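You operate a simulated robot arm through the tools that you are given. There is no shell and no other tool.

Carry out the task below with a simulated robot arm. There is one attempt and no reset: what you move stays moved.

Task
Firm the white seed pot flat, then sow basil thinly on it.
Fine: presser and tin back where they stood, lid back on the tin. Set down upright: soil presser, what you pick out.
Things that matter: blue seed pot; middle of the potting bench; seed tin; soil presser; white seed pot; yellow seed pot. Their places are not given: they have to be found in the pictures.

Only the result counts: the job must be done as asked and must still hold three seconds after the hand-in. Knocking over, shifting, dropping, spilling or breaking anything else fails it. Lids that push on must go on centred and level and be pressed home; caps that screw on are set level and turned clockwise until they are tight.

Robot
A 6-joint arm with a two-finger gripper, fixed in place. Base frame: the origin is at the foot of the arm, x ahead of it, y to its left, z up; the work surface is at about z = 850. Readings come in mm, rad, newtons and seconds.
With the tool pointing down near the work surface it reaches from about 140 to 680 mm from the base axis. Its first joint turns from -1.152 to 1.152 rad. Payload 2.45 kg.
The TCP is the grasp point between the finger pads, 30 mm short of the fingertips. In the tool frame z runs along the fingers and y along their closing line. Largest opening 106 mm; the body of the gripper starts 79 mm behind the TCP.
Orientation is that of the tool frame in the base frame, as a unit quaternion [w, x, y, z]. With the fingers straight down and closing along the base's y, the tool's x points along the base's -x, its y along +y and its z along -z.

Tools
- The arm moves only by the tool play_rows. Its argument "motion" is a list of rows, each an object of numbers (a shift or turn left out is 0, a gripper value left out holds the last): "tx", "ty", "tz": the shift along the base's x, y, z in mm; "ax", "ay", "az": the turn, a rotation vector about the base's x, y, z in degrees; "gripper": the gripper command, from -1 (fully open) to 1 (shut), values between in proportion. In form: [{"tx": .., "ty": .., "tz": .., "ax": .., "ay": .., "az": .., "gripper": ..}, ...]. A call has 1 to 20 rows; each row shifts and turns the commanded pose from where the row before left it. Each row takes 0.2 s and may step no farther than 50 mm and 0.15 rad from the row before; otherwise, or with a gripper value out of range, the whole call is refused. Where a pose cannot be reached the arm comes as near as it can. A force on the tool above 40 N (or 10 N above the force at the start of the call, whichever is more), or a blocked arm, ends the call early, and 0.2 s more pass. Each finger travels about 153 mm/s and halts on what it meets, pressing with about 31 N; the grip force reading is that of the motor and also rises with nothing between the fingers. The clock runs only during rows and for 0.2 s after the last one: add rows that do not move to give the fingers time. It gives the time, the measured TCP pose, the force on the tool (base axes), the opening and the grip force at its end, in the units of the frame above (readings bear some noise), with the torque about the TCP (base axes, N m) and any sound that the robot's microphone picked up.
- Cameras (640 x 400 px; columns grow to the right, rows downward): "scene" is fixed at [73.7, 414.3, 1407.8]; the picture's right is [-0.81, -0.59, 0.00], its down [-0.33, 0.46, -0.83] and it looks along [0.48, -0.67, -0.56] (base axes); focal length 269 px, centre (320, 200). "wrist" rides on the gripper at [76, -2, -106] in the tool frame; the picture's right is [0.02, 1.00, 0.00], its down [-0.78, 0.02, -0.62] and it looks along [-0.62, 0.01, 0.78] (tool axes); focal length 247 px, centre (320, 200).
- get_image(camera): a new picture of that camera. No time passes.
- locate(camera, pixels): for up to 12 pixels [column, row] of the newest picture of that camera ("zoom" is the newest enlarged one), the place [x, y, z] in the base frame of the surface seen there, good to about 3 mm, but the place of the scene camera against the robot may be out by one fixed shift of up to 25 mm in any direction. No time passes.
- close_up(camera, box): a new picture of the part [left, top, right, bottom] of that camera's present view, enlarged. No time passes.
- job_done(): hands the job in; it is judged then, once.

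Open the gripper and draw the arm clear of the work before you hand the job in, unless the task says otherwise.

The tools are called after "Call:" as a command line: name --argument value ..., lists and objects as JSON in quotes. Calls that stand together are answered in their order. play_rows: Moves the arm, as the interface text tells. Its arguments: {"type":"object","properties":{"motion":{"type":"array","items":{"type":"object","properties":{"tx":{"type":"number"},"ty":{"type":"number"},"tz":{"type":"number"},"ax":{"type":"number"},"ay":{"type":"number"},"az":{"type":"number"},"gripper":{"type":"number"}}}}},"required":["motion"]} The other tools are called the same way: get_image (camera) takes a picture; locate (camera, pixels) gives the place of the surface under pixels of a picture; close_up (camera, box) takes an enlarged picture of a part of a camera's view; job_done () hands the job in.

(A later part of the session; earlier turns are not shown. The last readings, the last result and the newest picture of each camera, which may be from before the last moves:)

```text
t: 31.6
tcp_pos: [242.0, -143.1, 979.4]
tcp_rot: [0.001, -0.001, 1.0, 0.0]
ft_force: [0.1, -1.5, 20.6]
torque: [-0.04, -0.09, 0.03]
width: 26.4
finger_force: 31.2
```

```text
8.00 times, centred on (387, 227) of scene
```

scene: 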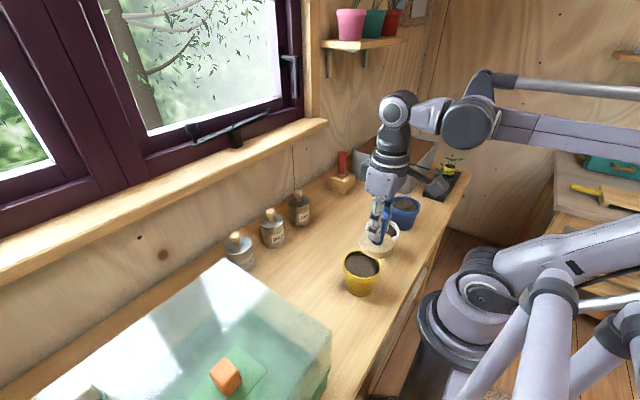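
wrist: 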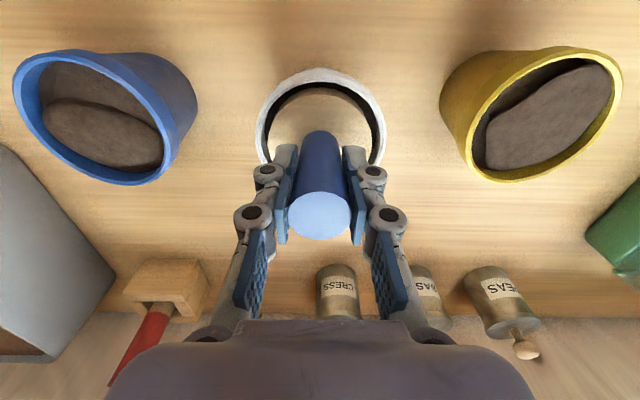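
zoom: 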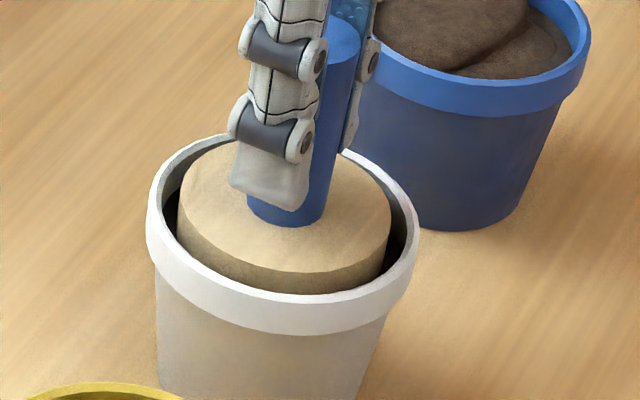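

The lump that was visible on the right (zoom 490,240) is gone, so the soil has been flattened. I lift slowly and move aside to inspect it.

Call:
play_rows --motion '[{"tz": 1}, {"tz": 2}, {"tz": 3}, {"tz": 4}, {"tz": 5}, {"tz": 6}, {"tz": 7}, {"tz": 8}, {"tz": 8}, {"tz": 6}, {"tz": 4}, {"ty": 8}, {"ty": 14}, {"ty": 16}, {"ty": 16}, {"ty": 16}, {"ty": 14}, {"ty": 10}, {"ty": 6}, {}]'

Call:
get_image --camera "wrist"

Call:
close_up --camera "scene" --box '[340, 180, 430, 300]'

```text
t: 35.8
tcp_pos: [241.1, -42.2, 1033.4]
tcp_rot: [0.001, -0.001, 1.0, -0.001]
ft_force: [1.0, 0.8, -0.8]
torque: [-0.02, 0.03, -0.02]
width: 26.3
finger_force: 31.3
```

```text
taken
```

wrist: 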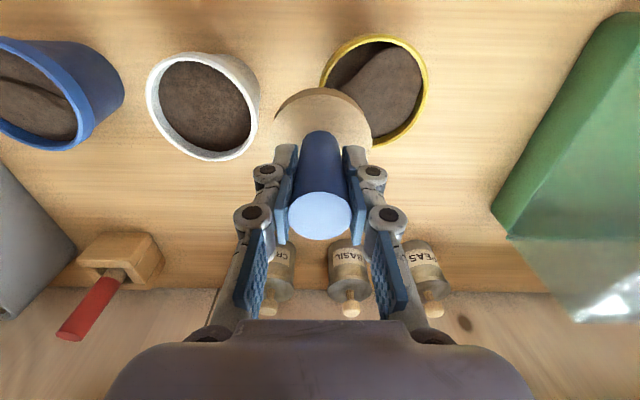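

```text
3.33 times, centred on (385, 240) of scene
```

zoom: 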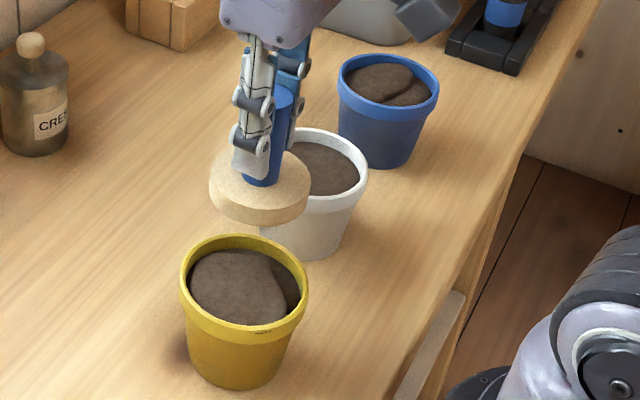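

The white pot's soil at wrist (203,105) now looks flat. I enlarge it to make sure, and check heights.

Call:
close_up --camera "wrist" --box '[140, 40, 270, 170]'

Call:
locate --camera "wrist" --pixels '[[203, 105], [180, 85], [225, 85], [235, 125], [200, 140], [175, 115], [205, 70], [320, 215], [320, 95]]'

```text
3.08 times, centred on (205, 105) of wrist
```

zoom: 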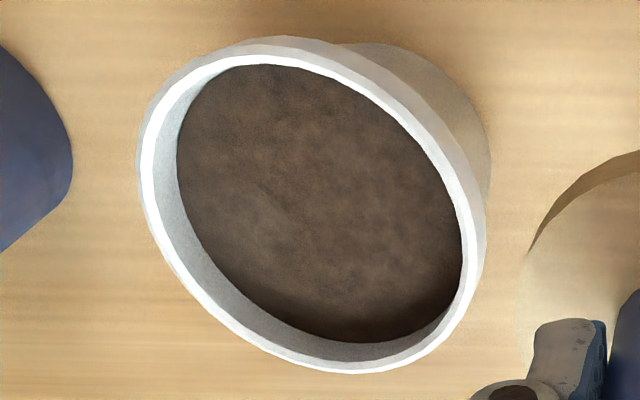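

```text
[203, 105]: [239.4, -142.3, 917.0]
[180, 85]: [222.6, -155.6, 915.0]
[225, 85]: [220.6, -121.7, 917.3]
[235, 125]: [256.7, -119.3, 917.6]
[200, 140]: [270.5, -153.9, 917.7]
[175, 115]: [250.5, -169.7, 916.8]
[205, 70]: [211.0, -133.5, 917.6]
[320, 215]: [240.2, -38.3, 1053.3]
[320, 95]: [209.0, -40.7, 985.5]
```

The soil is level at z≈917 all over. I carry the presser back above its spot (509,-229.4) at this height.

Call:
play_rows --motion '[{"tx": 6, "ty": -4.2}, {"tx": 11, "ty": -7.7}, {"tx": 15.5, "ty": -11}, {"tx": 15.5, "ty": -11}, {"tx": 15.5, "ty": -11}, {"tx": 15.5, "ty": -11}, {"tx": 15.5, "ty": -11}, {"tx": 15.5, "ty": -11}, {"tx": 15.5, "ty": -11}, {"tx": 15.5, "ty": -11}, {"tx": 15.5, "ty": -11}, {"tx": 15.5, "ty": -11}, {"tx": 15.5, "ty": -11}, {"tx": 15.5, "ty": -11}, {"tx": 15.5, "ty": -11}, {"tx": 15.5, "ty": -11}, {"tx": 15.5, "ty": -11}, {"tx": 11, "ty": -7}, {"tx": 6.5, "ty": -4}, {}]'

Call:
get_image --camera "wrist"

Call:
locate --camera "wrist" --pixels '[[320, 215], [320, 95], [295, 105], [345, 105], [240, 120], [230, 135]]'

```text
t: 40.0
tcp_pos: [508.5, -231.2, 1034.1]
tcp_rot: [0.001, -0.001, 1.0, 0.0]
ft_force: [-0.1, 0.2, -1.5]
torque: [0.0, -0.05, 0.01]
width: 26.3
finger_force: 30.7
```

```text
taken
```

wrist: 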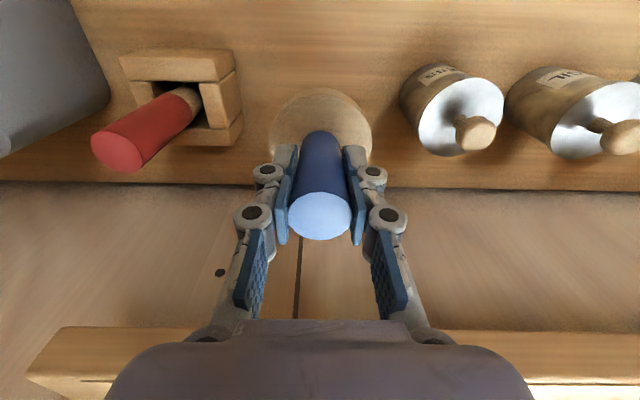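

```text
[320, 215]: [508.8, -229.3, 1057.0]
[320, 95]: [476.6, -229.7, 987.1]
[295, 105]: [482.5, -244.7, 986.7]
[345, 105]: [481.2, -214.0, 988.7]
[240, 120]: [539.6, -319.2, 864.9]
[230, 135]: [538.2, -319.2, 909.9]
```

Back above the spot, handle top 23 mm above TCP. I lower 112 mm, slowing at the end.

Call:
play_rows --motion '[{"tz": -4}, {"tz": -7}, {"tz": -9}, {"tz": -9}, {"tz": -9}, {"tz": -9}, {"tz": -9}, {"tz": -9}, {"tz": -9}, {"tz": -9}, {"tz": -9}, {"tz": -8}, {"tz": -6}, {"tz": -4}, {"tz": -2}, {}]'

Call:
get_image --camera "wrist"

Call:
locate --camera "wrist" --pixels '[[320, 215], [320, 97], [295, 107], [345, 107]]'

```text
t: 43.4
tcp_pos: [509.0, -231.0, 922.3]
tcp_rot: [0.001, 0.0, 1.0, 0.001]
ft_force: [-0.6, -1.2, -0.7]
torque: [0.02, 0.03, 0.03]
width: 26.5
finger_force: 30.6
```

```text
taken
```

wrist: 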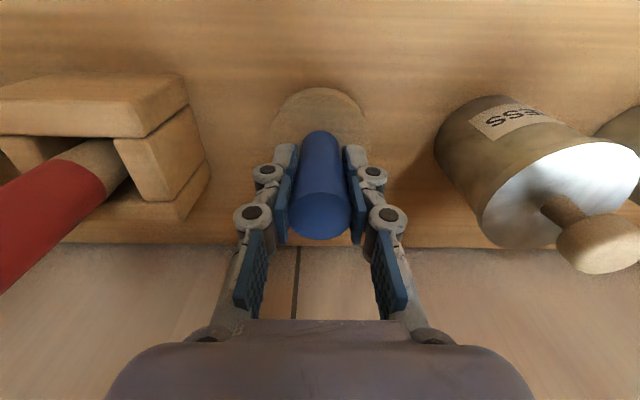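

```text
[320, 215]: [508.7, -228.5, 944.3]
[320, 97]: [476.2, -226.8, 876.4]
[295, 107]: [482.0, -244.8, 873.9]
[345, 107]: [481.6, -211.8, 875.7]
```

About 9–10 mm remain. I lower 7 mm then use 1 mm steps.

Call:
play_rows --motion '[{"tz": -3}, {"tz": -2}, {"tz": -2}, {"tz": -1}]'

```text
t: 44.4
tcp_pos: [508.9, -229.1, 914.4]
tcp_rot: [0.0, -0.001, 1.0, 0.0]
ft_force: [-0.9, -0.4, -1.1]
torque: [0.0, -0.01, 0.02]
width: 26.3
finger_force: 30.5
```

Weight still shows (−1.1 N) at z 914. I continue in half-millimetre steps until contact.

Call:
play_rows --motion '[{"tz": -0.5}, {"tz": -0.5}, {}]'

```text
t: 45.2
tcp_pos: [508.8, -229.7, 913.1]
tcp_rot: [0.001, -0.001, 1.0, 0.001]
ft_force: [-0.6, 0.0, -1.5]
torque: [0.02, 0.0, -0.02]
width: 26.5
finger_force: 30.9
```

No contact yet at z 913; two more half-millimetre steps.

Call:
play_rows --motion '[{"tz": -0.5}, {"tz": -0.5}, {}]'

```text
t: 46.0
tcp_pos: [509.5, -229.7, 912.2]
tcp_rot: [0.001, -0.001, 1.0, 0.0]
ft_force: [-0.1, 1.5, 1.2]
torque: [-0.01, -0.1, 0.06]
width: 26.3
finger_force: 30.9
```

Contact at z 912 (force turned positive). I open gradually and rise clear of the handle.

Call:
play_rows --motion '[{"gripper": 0.45}, {"gripper": 0.3}, {"gripper": 0.1}, {}, {"tz": 10}, {"tz": 20}, {"tz": 30}, {"tz": 35}, {"tz": 35}, {}]'

Call:
get_image --camera "wrist"

Call:
locate --camera "wrist" --pixels '[[320, 110], [318, 100], [318, 60]]'

```text
t: 48.2
tcp_pos: [510.0, -230.0, 1041.9]
tcp_rot: [0.001, -0.001, 1.0, 0.0]
ft_force: [1.0, 0.6, -1.2]
torque: [-0.01, 0.01, 0.02]
width: 47.5
finger_force: 0.0
```

```text
taken
```

wrist: 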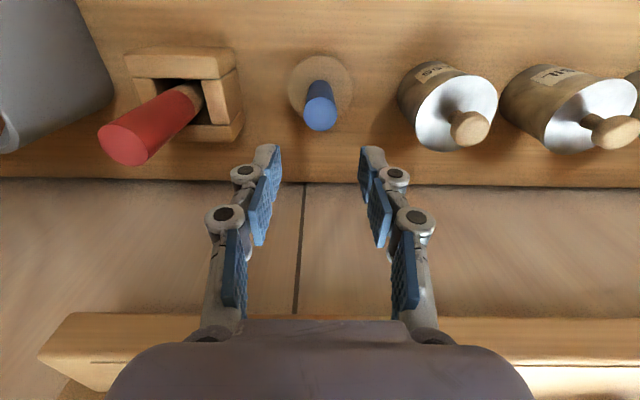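

```text
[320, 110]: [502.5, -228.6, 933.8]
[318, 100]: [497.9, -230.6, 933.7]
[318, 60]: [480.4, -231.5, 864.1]
```

The presser stands upright where it was (handle top 934, disc top 864). Now I move to look at the basil tin.

Call:
play_rows --motion '[{"tx": -18, "ty": 39, "tz": 6}, {"tx": -18, "ty": 39, "tz": 6}, {"tx": -18, "ty": 39, "tz": 6}, {"tx": -18, "ty": 39, "tz": 6}, {"tx": -18, "ty": 39, "tz": 7}, {"tx": -19, "ty": 39.4, "tz": 7}, {}]'

Call:
get_image --camera "wrist"

Call:
close_up --camera "wrist" --box '[260, 130, 380, 240]'

```text
t: 49.8
tcp_pos: [399.2, 3.6, 1077.1]
tcp_rot: [0.001, -0.002, 1.0, 0.0]
ft_force: [0.0, -0.1, 0.4]
torque: [-0.01, 0.01, 0.02]
width: 47.4
finger_force: 0.1
```

```text
taken
```

wrist: 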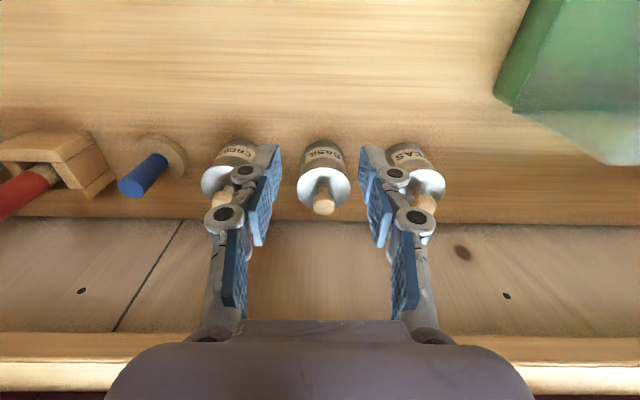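

```text
3.64 times, centred on (320, 185) of wrist
```

zoom: 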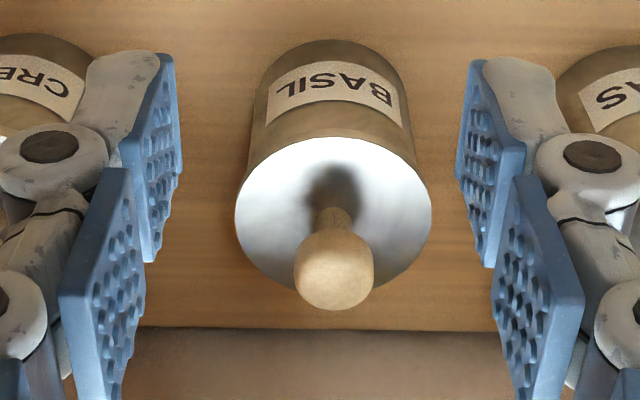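

The BASIL tin is at (322,185), with a steel lid and wooden knob. I locate its lid, knob and body.

Call:
locate --camera "zoom" --pixels '[[333, 260], [333, 300], [300, 275], [370, 275], [240, 215], [428, 215], [333, 145], [265, 265], [400, 265], [333, 60], [275, 100], [400, 100]]'

Call:
close_up --camera "scene" --box '[245, 190, 305, 260]'

```text
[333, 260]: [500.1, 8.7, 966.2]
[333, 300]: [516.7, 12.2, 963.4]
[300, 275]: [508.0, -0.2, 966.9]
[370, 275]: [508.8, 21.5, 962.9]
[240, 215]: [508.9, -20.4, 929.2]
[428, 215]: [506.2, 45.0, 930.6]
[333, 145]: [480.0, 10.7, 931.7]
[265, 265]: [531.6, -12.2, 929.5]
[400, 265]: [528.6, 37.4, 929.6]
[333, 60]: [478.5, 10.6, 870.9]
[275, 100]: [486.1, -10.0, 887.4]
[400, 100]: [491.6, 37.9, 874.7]
```

```text
5.71 times, centred on (275, 225) of scene
```

zoom: 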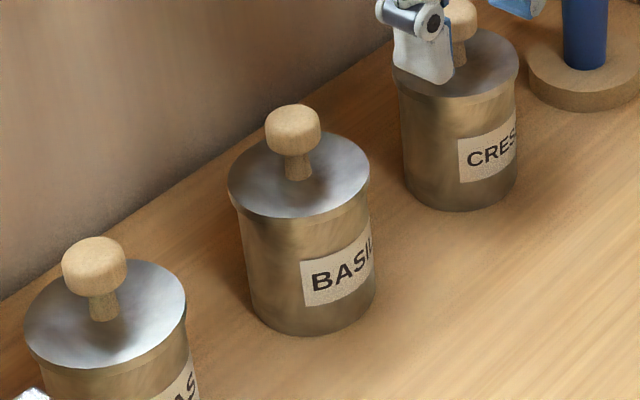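

Lid centre is about (508,12), top z 930, diameter ~66; knob cap ~26 mm wide, top z 966. I move above the knob for a precise look.

Call:
play_rows --motion '[{"tx": 36, "ty": 2}, {"tx": 36, "ty": 2.5}, {"tx": 36.5, "ty": 2}, {"tz": -30}, {"tz": -25}, {}]'

Call:
get_image --camera "wrist"

Call:
close_up --camera "wrist" --box '[260, 60, 380, 180]'

Call:
locate --camera "zoom" --pixels '[[320, 200]]'

```text
t: 51.2
tcp_pos: [508.6, 11.0, 1023.5]
tcp_rot: [0.002, 0.0, 1.0, 0.0]
ft_force: [0.7, -0.3, 0.3]
torque: [0.0, 0.01, -0.02]
width: 47.8
finger_force: 0.0
```

```text
taken
```

wrist: 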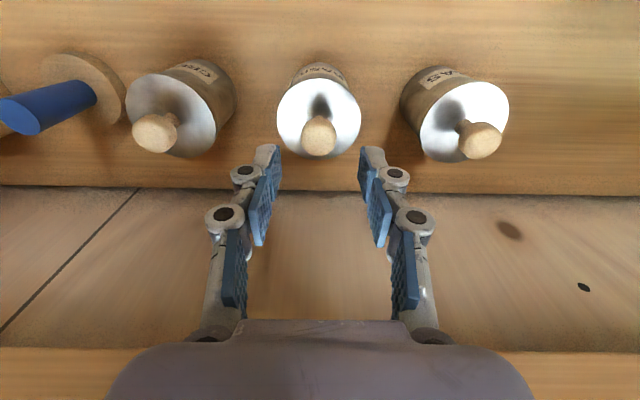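

```text
3.33 times, centred on (320, 120) of wrist
```

zoom: 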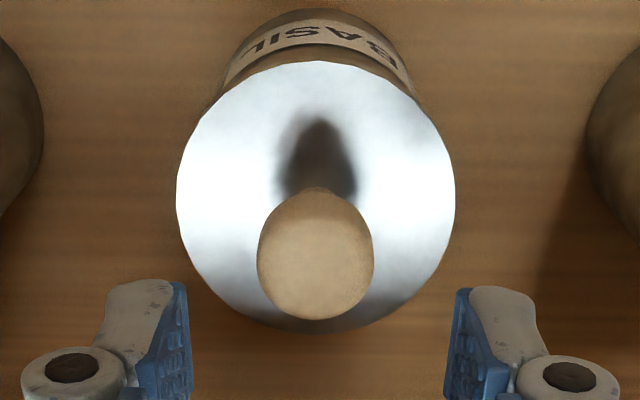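

```text
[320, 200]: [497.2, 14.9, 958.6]
```

The knob sits ~1 mm to -y and -x of the tool axis. I correct that and lower so that the lower pad halves embrace the knob cap (fingertips ~935, above the lid at 930).

Call:
play_rows --motion '[{"tx": -0.8, "ty": -0.8}, {"tz": -20}, {"tz": -20}, {"tz": -12}, {"tz": -6}, {}]'

Call:
get_image --camera "wrist"

Call:
close_up --camera "wrist" --box '[240, 60, 400, 260]'

Call:
close_up --camera "scene" --box '[230, 170, 320, 260]'

```text
t: 52.6
tcp_pos: [508.0, 10.3, 965.7]
tcp_rot: [0.0, -0.001, 1.0, 0.0]
ft_force: [0.8, -0.2, 0.4]
torque: [-0.03, 0.01, -0.02]
width: 47.6
finger_force: 0.0
```

```text
taken
```

wrist: 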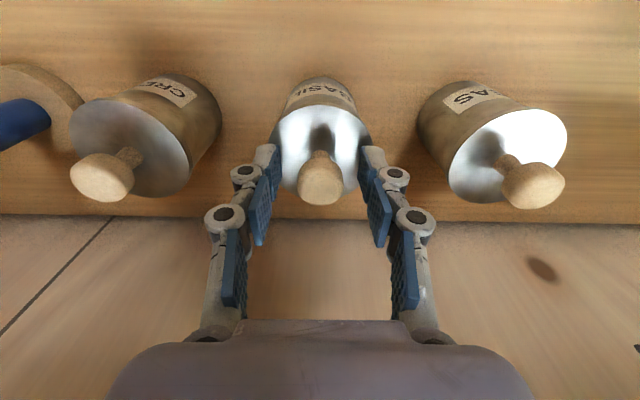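

```text
2.00 times, centred on (320, 160) of wrist
```

zoom: 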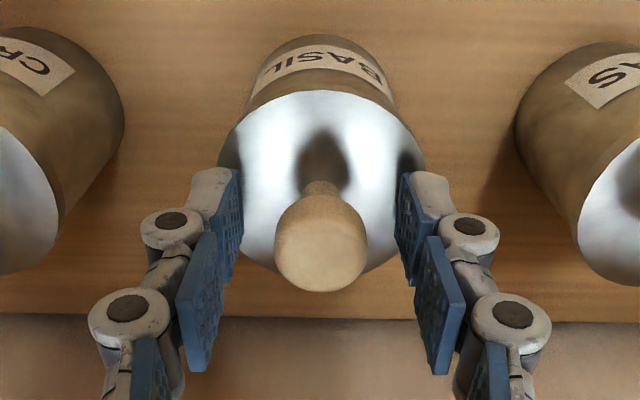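

```text
4.44 times, centred on (275, 215) of scene
```

zoom: 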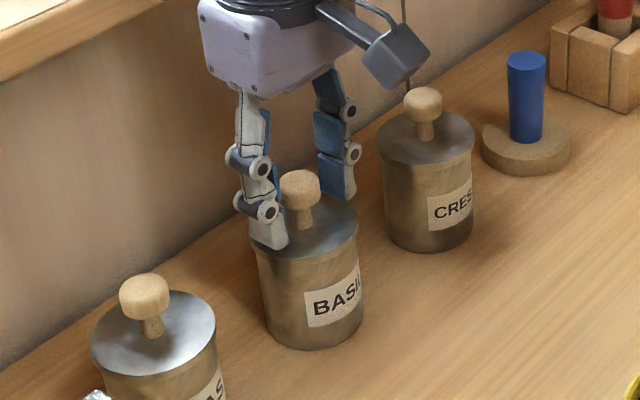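

The knob is centred between the pads (cols 275–367 of the zoom). I close on it.

Call:
play_rows --motion '[{"tz": -1.5}, {"gripper": 0.35}, {"gripper": 0.6}, {"gripper": 1}, {}, {}, {}]'

Call:
close_up --camera "wrist" --box '[240, 60, 400, 260]'

```text
t: 54.2
tcp_pos: [507.3, 10.1, 965.5]
tcp_rot: [0.001, 0.0, 1.0, 0.0]
ft_force: [0.6, 0.8, -0.7]
torque: [0.0, 0.0, 0.01]
width: 21.4
finger_force: 31.2
```

```text
2.00 times, centred on (320, 160) of wrist
```

zoom: 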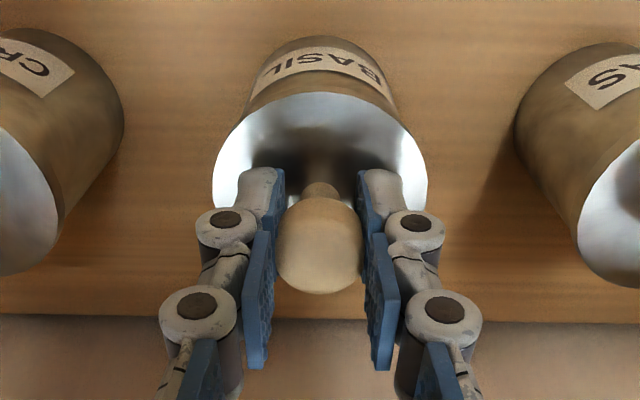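

Gripped at 21.4 mm. I pull up slowly by 4 mm and watch the force.

Call:
play_rows --motion '[{"tz": 0.5}, {"tz": 1}, {"tz": 1}, {"tz": 1.5}, {}]'

Call:
close_up --camera "wrist" --box '[240, 60, 400, 260]'

Call:
close_up --camera "scene" --box '[245, 180, 305, 260]'

```text
t: 55.4
tcp_pos: [507.8, 10.7, 970.0]
tcp_rot: [0.001, -0.001, 1.0, 0.0]
ft_force: [-0.1, 0.0, -0.2]
torque: [0.0, 0.01, 0.0]
width: 21.2
finger_force: 31.5
heard: snap
```

```text
2.00 times, centred on (320, 160) of wrist
```

zoom: 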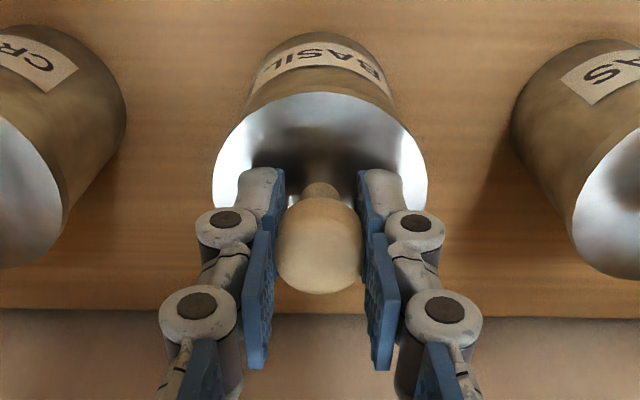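

```text
5.00 times, centred on (275, 220) of scene
```

zoom: 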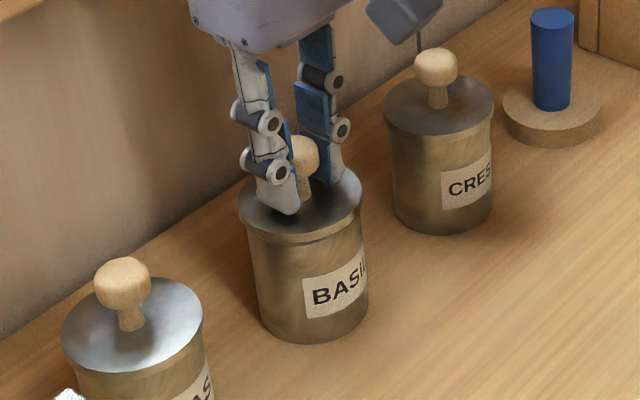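

A snap was heard: it is a push-on lid and it came loose. I lift it straight up slowly to clear the tin.

Call:
play_rows --motion '[{"tz": 1.5}, {"tz": 2}, {"tz": 3}, {"tz": 4}, {"tz": 5}, {"tz": 6}, {"tz": 7}, {"tz": 8}, {"tz": 8}, {"tz": 8}, {"tz": 7}, {"tz": 5}, {"tz": 3}, {}]'

Call:
get_image --camera "wrist"

Call:
close_up --camera "scene" --box '[230, 150, 330, 260]'

```text
t: 58.4
tcp_pos: [508.2, 9.7, 1037.8]
tcp_rot: [0.001, -0.001, 1.0, 0.0]
ft_force: [-0.3, 0.0, -0.3]
torque: [0.01, -0.02, 0.01]
width: 21.3
finger_force: 31.0
```

```text
taken
```

wrist: 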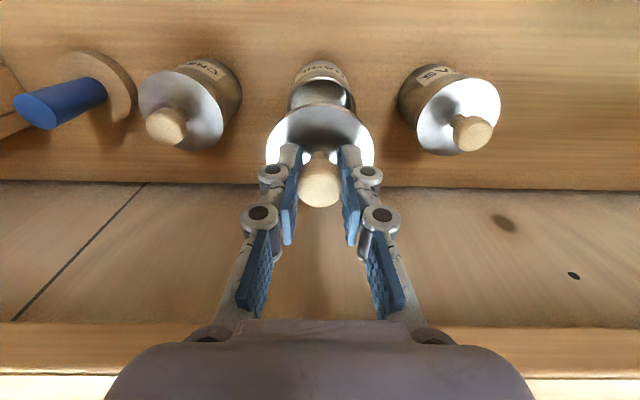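

```text
3.64 times, centred on (280, 205) of scene
```

zoom: 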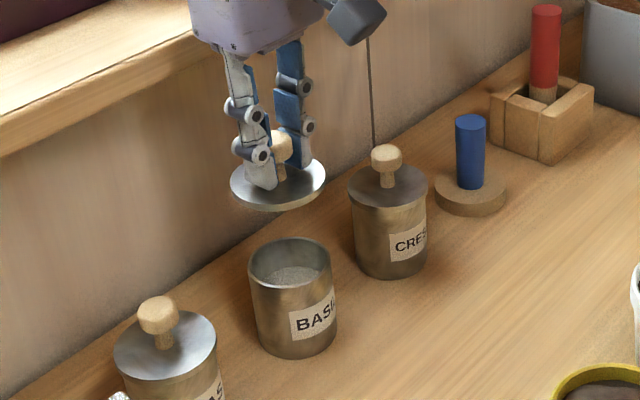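

The lid is off and the tin is open, with seeds visible inside. I carry the lid to the free middle of the bench near (385,-55).

Call:
play_rows --motion '[{"tx": -4, "ty": -2}, {"tx": -8, "ty": -4.2}, {"tx": -11, "ty": -6}, {"tx": -12, "ty": -6.5}, {"tx": -12, "ty": -6.5}, {"tx": -12, "ty": -6.5}, {"tx": -12, "ty": -6.5}, {"tx": -12, "ty": -6.5}, {"tx": -12, "ty": -6.5}, {"tx": -11.7, "ty": -6.5}, {"tx": -9, "ty": -4.5}, {"tx": -5, "ty": -2.5}, {"tx": -2, "ty": -1}, {}]'

Call:
get_image --camera "wrist"

Call:
close_up --camera "wrist" --box '[300, 190, 420, 320]'

Call:
get_image --camera "scene"

```text
t: 61.4
tcp_pos: [384.9, -56.4, 1036.8]
tcp_rot: [0.001, -0.002, 1.0, -0.001]
ft_force: [0.1, 0.5, 0.4]
torque: [-0.01, 0.01, 0.02]
width: 21.5
finger_force: 30.8
```

```text
taken
```

wrist: 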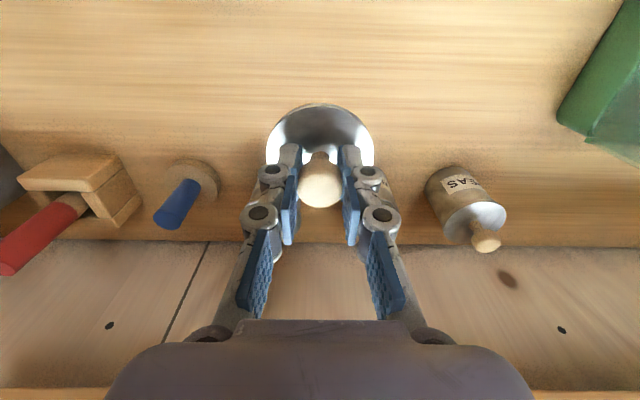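

```text
3.08 times, centred on (360, 255) of wrist
```

zoom: 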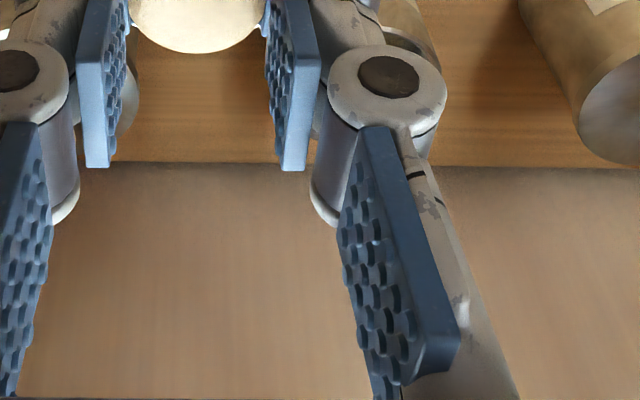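

```text
taken
```

scene: 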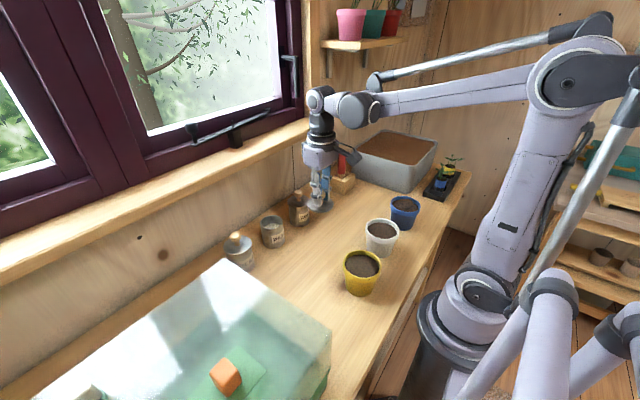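

Position is free of objects. I lower the lid toward the bench at 10 mm per row down to z 905.

Call:
play_rows --motion '[{"tz": -4}, {"tz": -8}, {"tz": -11}, {"tz": -12}, {"tz": -12}, {"tz": -12}, {"tz": -12}, {"tz": -12}, {"tz": -12}, {"tz": -12}, {"tz": -10}, {"tz": -8}, {"tz": -5}, {"tz": -2}, {}]'

Call:
close_up --camera "scene" --box '[280, 150, 380, 260]'

Call:
get_image --camera "wrist"

```text
t: 64.6
tcp_pos: [385.0, -55.3, 906.2]
tcp_rot: [0.002, -0.002, 1.0, 0.0]
ft_force: [-0.9, -0.3, 0.2]
torque: [-0.02, -0.02, 0.0]
width: 21.2
finger_force: 30.5
```

```text
3.64 times, centred on (330, 205) of scene
```

zoom: 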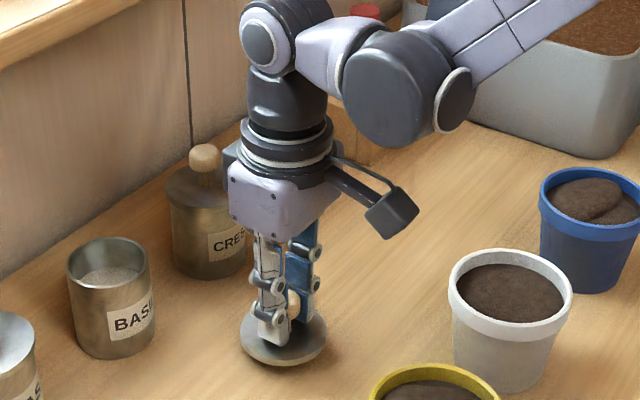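

```text
taken
```

wrist: 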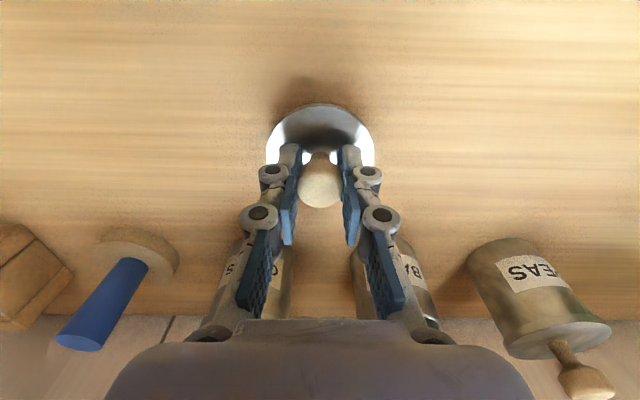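

Lid is a little above the bench. I lower in 1–2 mm steps until contact.

Call:
play_rows --motion '[{"tz": -2}, {"tz": -2}, {"tz": -1}, {"tz": -1}]'

Call:
close_up --camera "scene" --box '[295, 190, 365, 260]'

```text
t: 65.6
tcp_pos: [384.0, -55.1, 901.8]
tcp_rot: [0.001, -0.001, 1.0, 0.0]
ft_force: [0.6, -0.6, -0.9]
torque: [0.04, -0.01, -0.01]
width: 21.5
finger_force: 31.2
```

```text
5.71 times, centred on (330, 225) of scene
```

zoom: 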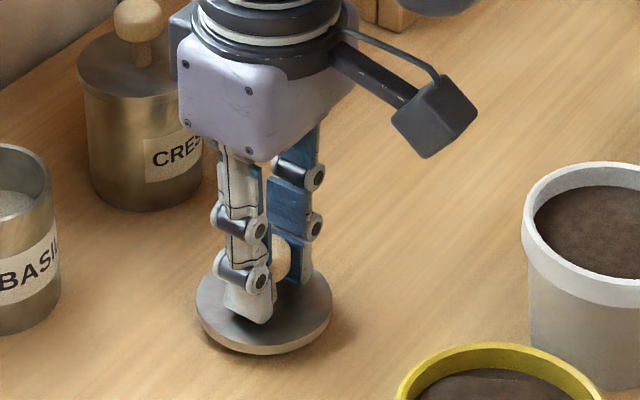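

Still a few mm gap (shadow under the lid). I continue down in 1 mm steps.

Call:
play_rows --motion '[{"tz": -1}, {"tz": -1}, {"tz": -1}, {"tz": -1}]'

```text
t: 66.6
tcp_pos: [385.6, -54.7, 896.1]
tcp_rot: [0.001, -0.001, 1.0, 0.0]
ft_force: [-0.3, 0.9, -0.8]
torque: [0.0, -0.01, -0.01]
width: 21.6
finger_force: 30.6
```

No contact at z 895 yet; I go on in 1 mm steps.

Call:
play_rows --motion '[{"tz": -1}, {"tz": -1}, {"tz": -1}]'

Call:
close_up --camera "scene" --box '[295, 190, 365, 260]'

```text
t: 67.4
tcp_pos: [385.0, -56.3, 892.7]
tcp_rot: [0.001, -0.001, 1.0, 0.0]
ft_force: [-0.2, 0.8, -0.2]
torque: [0.01, 0.02, -0.01]
width: 21.4
finger_force: 31.1
```

```text
5.71 times, centred on (330, 225) of scene
```

zoom: 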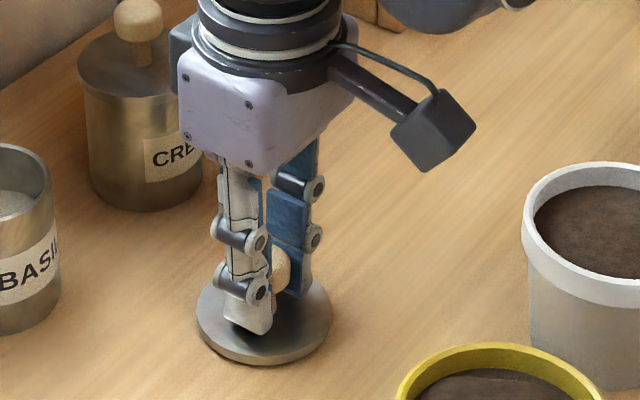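

Almost touching (lid top ~856.5). I use half-millimetre steps now.

Call:
play_rows --motion '[{"tz": -0.5}, {"tz": -0.5}, {}]'

```text
t: 68.2
tcp_pos: [384.8, -56.0, 891.2]
tcp_rot: [0.001, -0.002, 1.0, 0.0]
ft_force: [-0.2, 0.5, 0.6]
torque: [0.02, -0.01, -0.01]
width: 21.5
finger_force: 30.7
```

Force is rising just slightly (0.6 N); one more half-millimetre at a time.

Call:
play_rows --motion '[{"tz": -0.5}, {}]'

```text
t: 68.8
tcp_pos: [385.3, -56.2, 890.4]
tcp_rot: [0.001, -0.001, 1.0, 0.001]
ft_force: [0.0, 0.4, -0.5]
torque: [-0.04, -0.01, 0.04]
width: 21.4
finger_force: 31.5
```

Call:
play_rows --motion '[{"tz": -0.5}, {"tz": -0.5}, {}]'

```text
t: 69.6
tcp_pos: [385.2, -55.2, 889.4]
tcp_rot: [0.001, 0.0, 1.0, 0.0]
ft_force: [-0.5, 1.8, 10.0]
torque: [0.01, -0.04, 0.02]
width: 21.4
finger_force: 30.7
```

Firm contact (10 N) at z 889.5. I ease 0.4 mm, open gently and rise.

Call:
play_rows --motion '[{"tz": 0.4}, {"gripper": 0.55}, {"gripper": 0.4}, {"gripper": 0.1}, {}, {"tz": 10}, {"tz": 20}, {"tz": 30}, {"tz": 40}, {"tz": 40}, {}]'

Call:
get_image --camera "wrist"

Call:
close_up --camera "scene" --box '[245, 170, 365, 270]'

```text
t: 72.0
tcp_pos: [385.2, -57.4, 1030.0]
tcp_rot: [0.001, -0.001, 1.0, 0.0]
ft_force: [-0.5, -0.1, -0.6]
torque: [-0.02, -0.02, -0.03]
width: 47.8
finger_force: 0.0
```

```text
taken
```

wrist: 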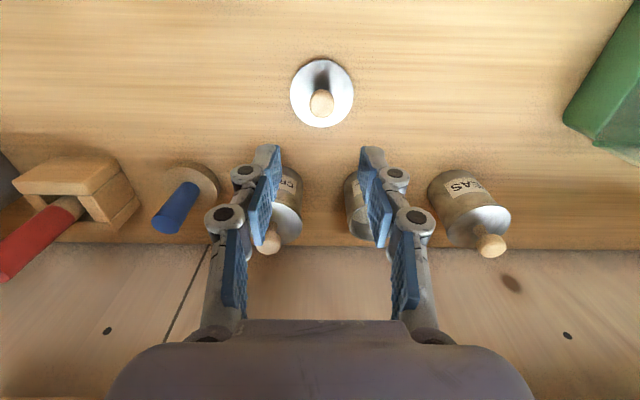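

```text
4.00 times, centred on (305, 220) of scene
```

zoom: 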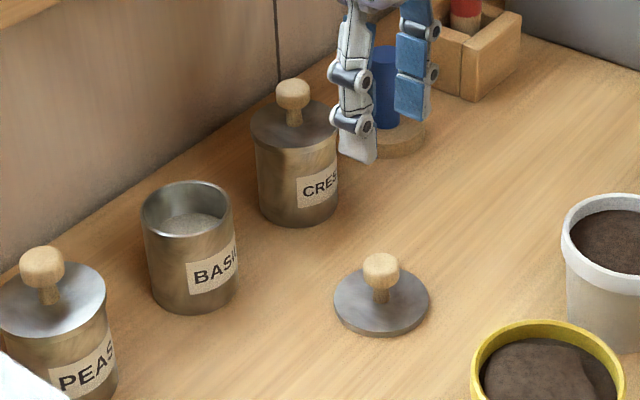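

The lid rests upright at (385,-55). Now I view the open tin from closer to see the seed level and rim.

Call:
play_rows --motion '[{"tx": 10, "ty": 15, "tz": 20}, {"tx": 20, "ty": 20, "tz": 20}, {"tx": 20, "ty": 20, "tz": 10}, {"tx": 20, "ty": 11, "tz": 0}, {}]'

Call:
get_image --camera "wrist"

Call:
close_up --camera "wrist" --box '[270, 110, 370, 210]'

Call:
locate --camera "zoom" --pixels '[[320, 200]]'

```text
t: 73.2
tcp_pos: [454.9, 8.7, 1081.2]
tcp_rot: [0.001, -0.001, 1.0, 0.0]
ft_force: [-0.7, 0.4, -0.4]
torque: [0.04, -0.04, 0.03]
width: 47.4
finger_force: 0.1
```

```text
taken
```

wrist: 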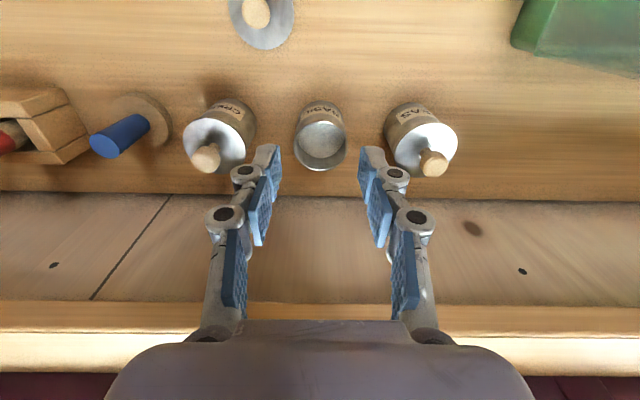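

```text
4.00 times, centred on (320, 160) of wrist
```

zoom: 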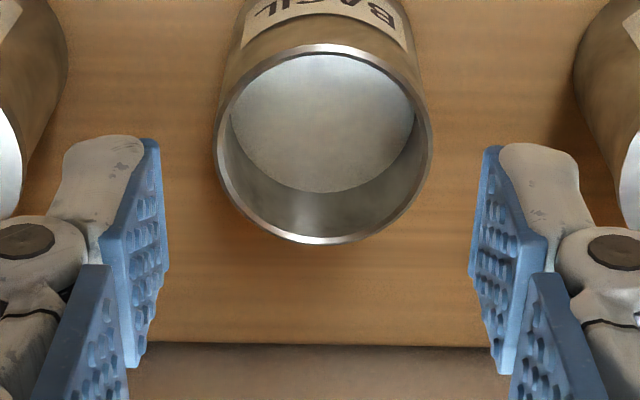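

```text
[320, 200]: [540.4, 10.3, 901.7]
```

I locate the rim and the seed surface.

Call:
locate --camera "zoom" --pixels '[[220, 145], [429, 145], [323, 47], [323, 241], [320, 110], [320, 180], [270, 130], [370, 130], [240, 90], [405, 90], [320, 10]]'

```text
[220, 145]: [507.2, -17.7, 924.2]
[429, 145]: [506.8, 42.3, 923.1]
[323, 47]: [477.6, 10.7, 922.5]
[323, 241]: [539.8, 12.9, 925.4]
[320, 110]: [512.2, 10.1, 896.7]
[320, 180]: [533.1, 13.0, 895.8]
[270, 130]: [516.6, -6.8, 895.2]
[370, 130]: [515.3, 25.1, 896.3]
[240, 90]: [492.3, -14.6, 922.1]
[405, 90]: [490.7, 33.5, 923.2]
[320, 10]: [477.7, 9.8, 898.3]
```

Rim is at z 923.5, centre ≈(508.7,12), seeds surface at z≈896. I plan to grip the tin body with the tool pitched 45° forward, so that later a backward pitch pours toward +x; first I open to 80 mm, pitch and go to a pre-approach point.

Call:
play_rows --motion '[{"tx": -6.5, "tz": -10, "ay": -7.5, "gripper": -0.5}, {"tx": -6.5, "tz": -15, "ay": -7.5}, {"tx": -6.5, "tz": -18, "ay": -7.5}, {"tx": -6.5, "tz": -20, "ay": -7.5}, {"tx": -6.5, "tz": -20, "ay": -7.5}, {"tx": -6.8, "ty": -0.3, "tz": -18, "ay": -7.5}, {}]'

Call:
get_image --camera "wrist"

Call:
get_image --camera "scene"

```text
t: 74.8
tcp_pos: [415.1, 8.9, 978.9]
tcp_rot: [0.384, 0.0, 0.923, -0.001]
ft_force: [-0.4, -0.5, -0.2]
torque: [0.01, 0.01, -0.01]
width: 79.4
finger_force: 0.2
```

```text
taken
```

wrist: 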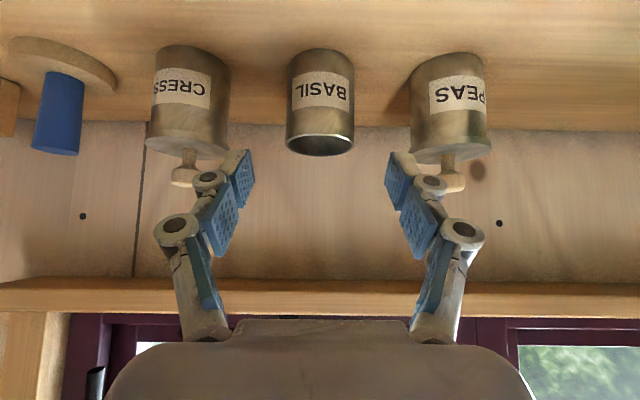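

```text
taken
```

scene: 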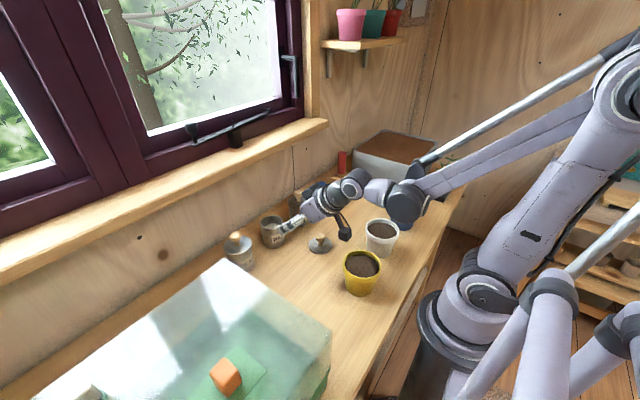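

The BASIL tin is straight ahead, centred at col 320. I advance along the tool axis part-way and check the fingers and camera clearance.

Call:
play_rows --motion '[{"tx": 14, "tz": -14}, {"tx": 14, "tz": -14}, {"tx": 14, "tz": -14}, {"tx": 10, "tz": -10}, {}]'

Call:
get_image --camera "wrist"

Call:
close_up --camera "scene" --box '[240, 160, 400, 290]'

```text
t: 76.0
tcp_pos: [468.1, 11.9, 929.4]
tcp_rot: [0.384, 0.0, 0.923, 0.0]
ft_force: [-0.1, 1.5, -0.1]
torque: [0.01, 0.0, 0.02]
width: 79.3
finger_force: 0.1
```

```text
taken
```

wrist: 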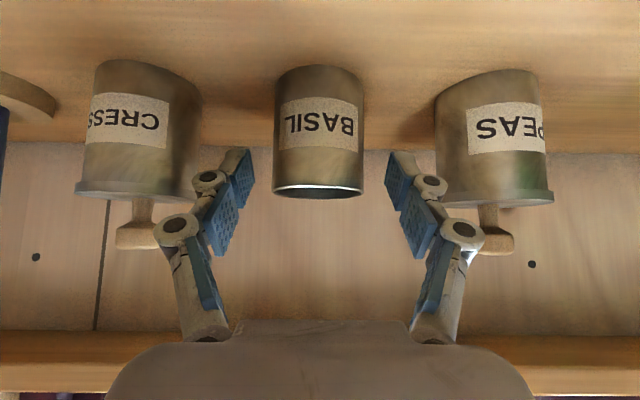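

```text
3.08 times, centred on (320, 225) of scene
```

zoom: 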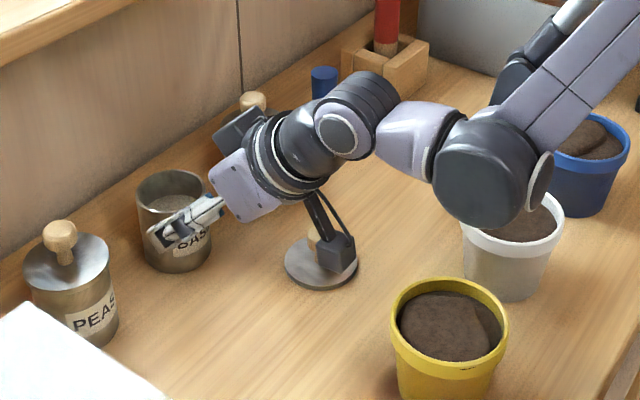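

Alignment is good (tin cols 274–364, pads 252/388). Before going on I check the height of the big wrist joint (375,214) and camera box (347,245) relative to pots and lid.

Call:
get_image --camera "scene"

Call:
locate --camera "scene" --pixels '[[375, 214], [378, 228], [390, 220], [349, 243], [349, 250], [330, 205], [345, 195], [310, 235]]'

```text
taken
```

scene: 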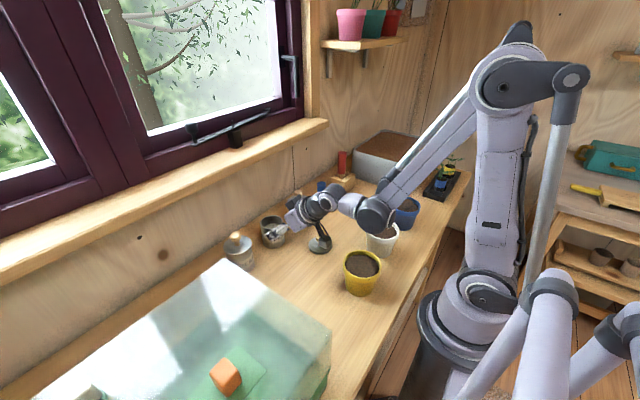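

```text
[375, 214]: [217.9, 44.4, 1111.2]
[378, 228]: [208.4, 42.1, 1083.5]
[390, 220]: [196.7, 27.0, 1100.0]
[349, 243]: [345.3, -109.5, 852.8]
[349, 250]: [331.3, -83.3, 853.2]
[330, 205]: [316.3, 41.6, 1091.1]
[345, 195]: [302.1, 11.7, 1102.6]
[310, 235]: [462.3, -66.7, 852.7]
```

The wrist joint is at z≈1080+, well above the pots. I finish the approach: 40 mm along the tool axis.

Call:
play_rows --motion '[{"tx": 10, "tz": -10}, {"tx": 10, "tz": -10}, {"tx": 10, "tz": -10}, {"tx": 6, "tz": -6}, {"tx": 4, "tz": -4}, {}]'

Call:
get_image --camera "wrist"

Call:
close_up --camera "scene" --box '[240, 180, 360, 280]'

```text
t: 77.4
tcp_pos: [507.2, 10.6, 887.3]
tcp_rot: [0.384, -0.001, 0.924, 0.001]
ft_force: [-0.4, 0.6, 0.1]
torque: [0.01, 0.02, 0.02]
width: 79.5
finger_force: 0.0
```

```text
taken
```

wrist: 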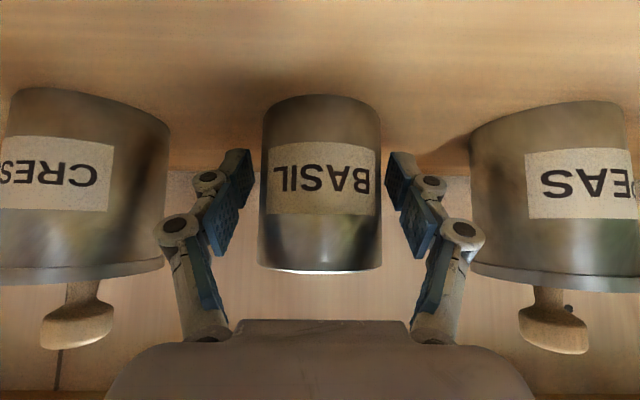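

```text
4.00 times, centred on (300, 230) of scene
```

zoom: 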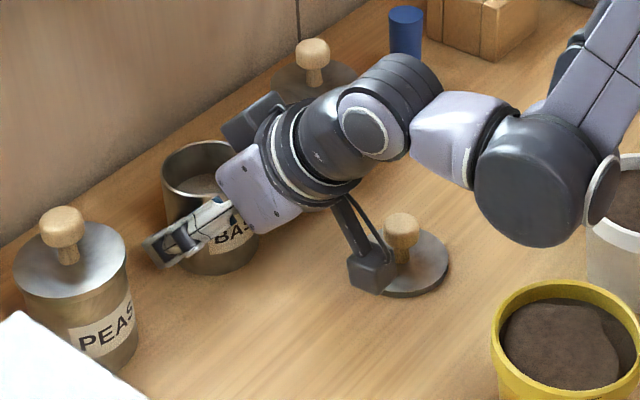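

The tin (cols 258–382) is centred between the pads. I close gently on the body.

Call:
play_rows --motion '[{"gripper": -0.35}, {"gripper": -0.25}, {"gripper": -0.15}, {"gripper": 0.2}, {"gripper": 1}, {}, {}, {}]'

Call:
get_image --camera "wrist"

```text
t: 79.2
tcp_pos: [506.7, 9.6, 887.0]
tcp_rot: [0.383, 0.0, 0.924, 0.0]
ft_force: [-2.0, -0.4, 4.5]
torque: [0.04, 0.07, -0.03]
width: 62.5
finger_force: 31.7
```

```text
taken
```

wrist: 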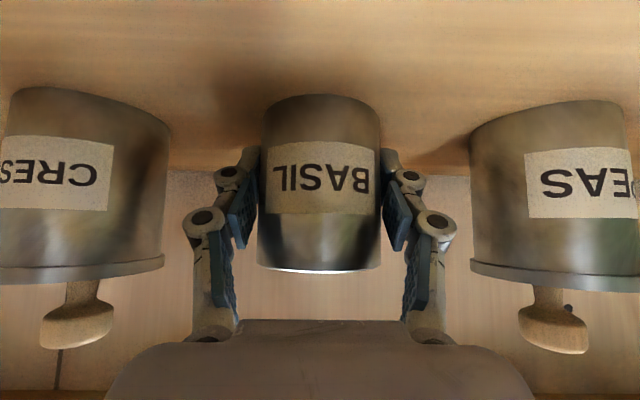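

Gripped at 62.5 mm. I lift very slowly by 8 mm and compare the picture for slip.

Call:
play_rows --motion '[{"tz": 0.5}, {"tz": 1}, {"tz": 1.5}, {"tz": 2}, {"tz": 2}, {"tz": 1}, {}]'

Call:
get_image --camera "wrist"

Call:
close_up --camera "scene" --box '[240, 180, 320, 280]'

```text
t: 80.8
tcp_pos: [507.8, 9.6, 895.0]
tcp_rot: [0.382, -0.001, 0.924, 0.001]
ft_force: [1.0, -0.2, -1.4]
torque: [-0.02, -0.01, 0.03]
width: 62.4
finger_force: 30.9
```

```text
taken
```

wrist: 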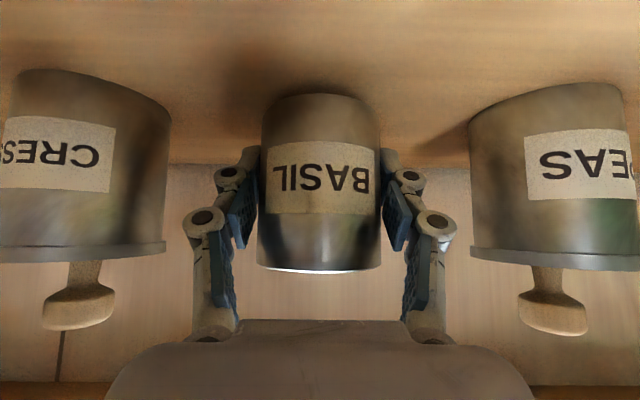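

```text
4.00 times, centred on (280, 230) of scene
```

zoom: 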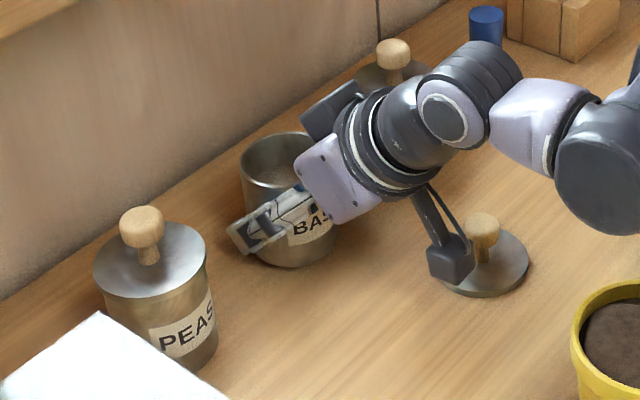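

The tin stays fixed in the grip. I lift slowly to z 1010.

Call:
play_rows --motion '[{"tz": 2}, {"tz": 4}, {"tz": 6}, {"tz": 8}, {"tz": 8}, {"tz": 8}, {"tz": 8}, {"tz": 8}, {"tz": 8}, {"tz": 8}, {"tz": 8}, {"tz": 8}, {"tz": 8}, {"tz": 8}, {"tz": 8}, {"tz": 4}, {"tz": 3}, {}]'

Call:
get_image --camera "wrist"

Call:
get_image --camera "scene"

```text
t: 84.6
tcp_pos: [508.6, 8.7, 1010.3]
tcp_rot: [0.384, 0.0, 0.923, 0.0]
ft_force: [0.2, -0.9, -1.3]
torque: [0.0, 0.0, 0.02]
width: 62.5
finger_force: 30.8
```

```text
taken
```

wrist: 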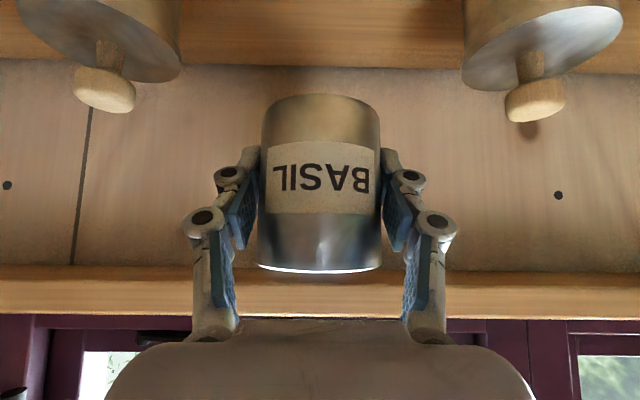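

```text
taken
```

scene: 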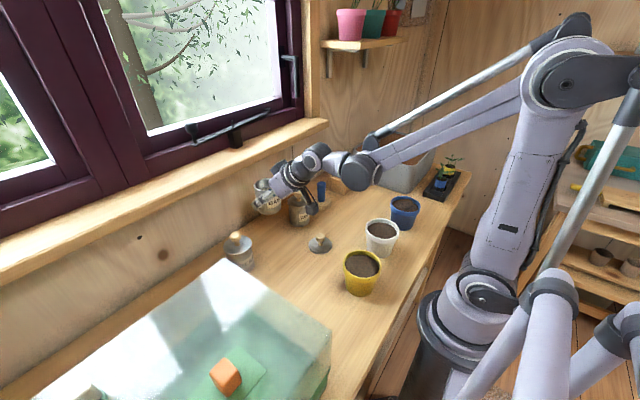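

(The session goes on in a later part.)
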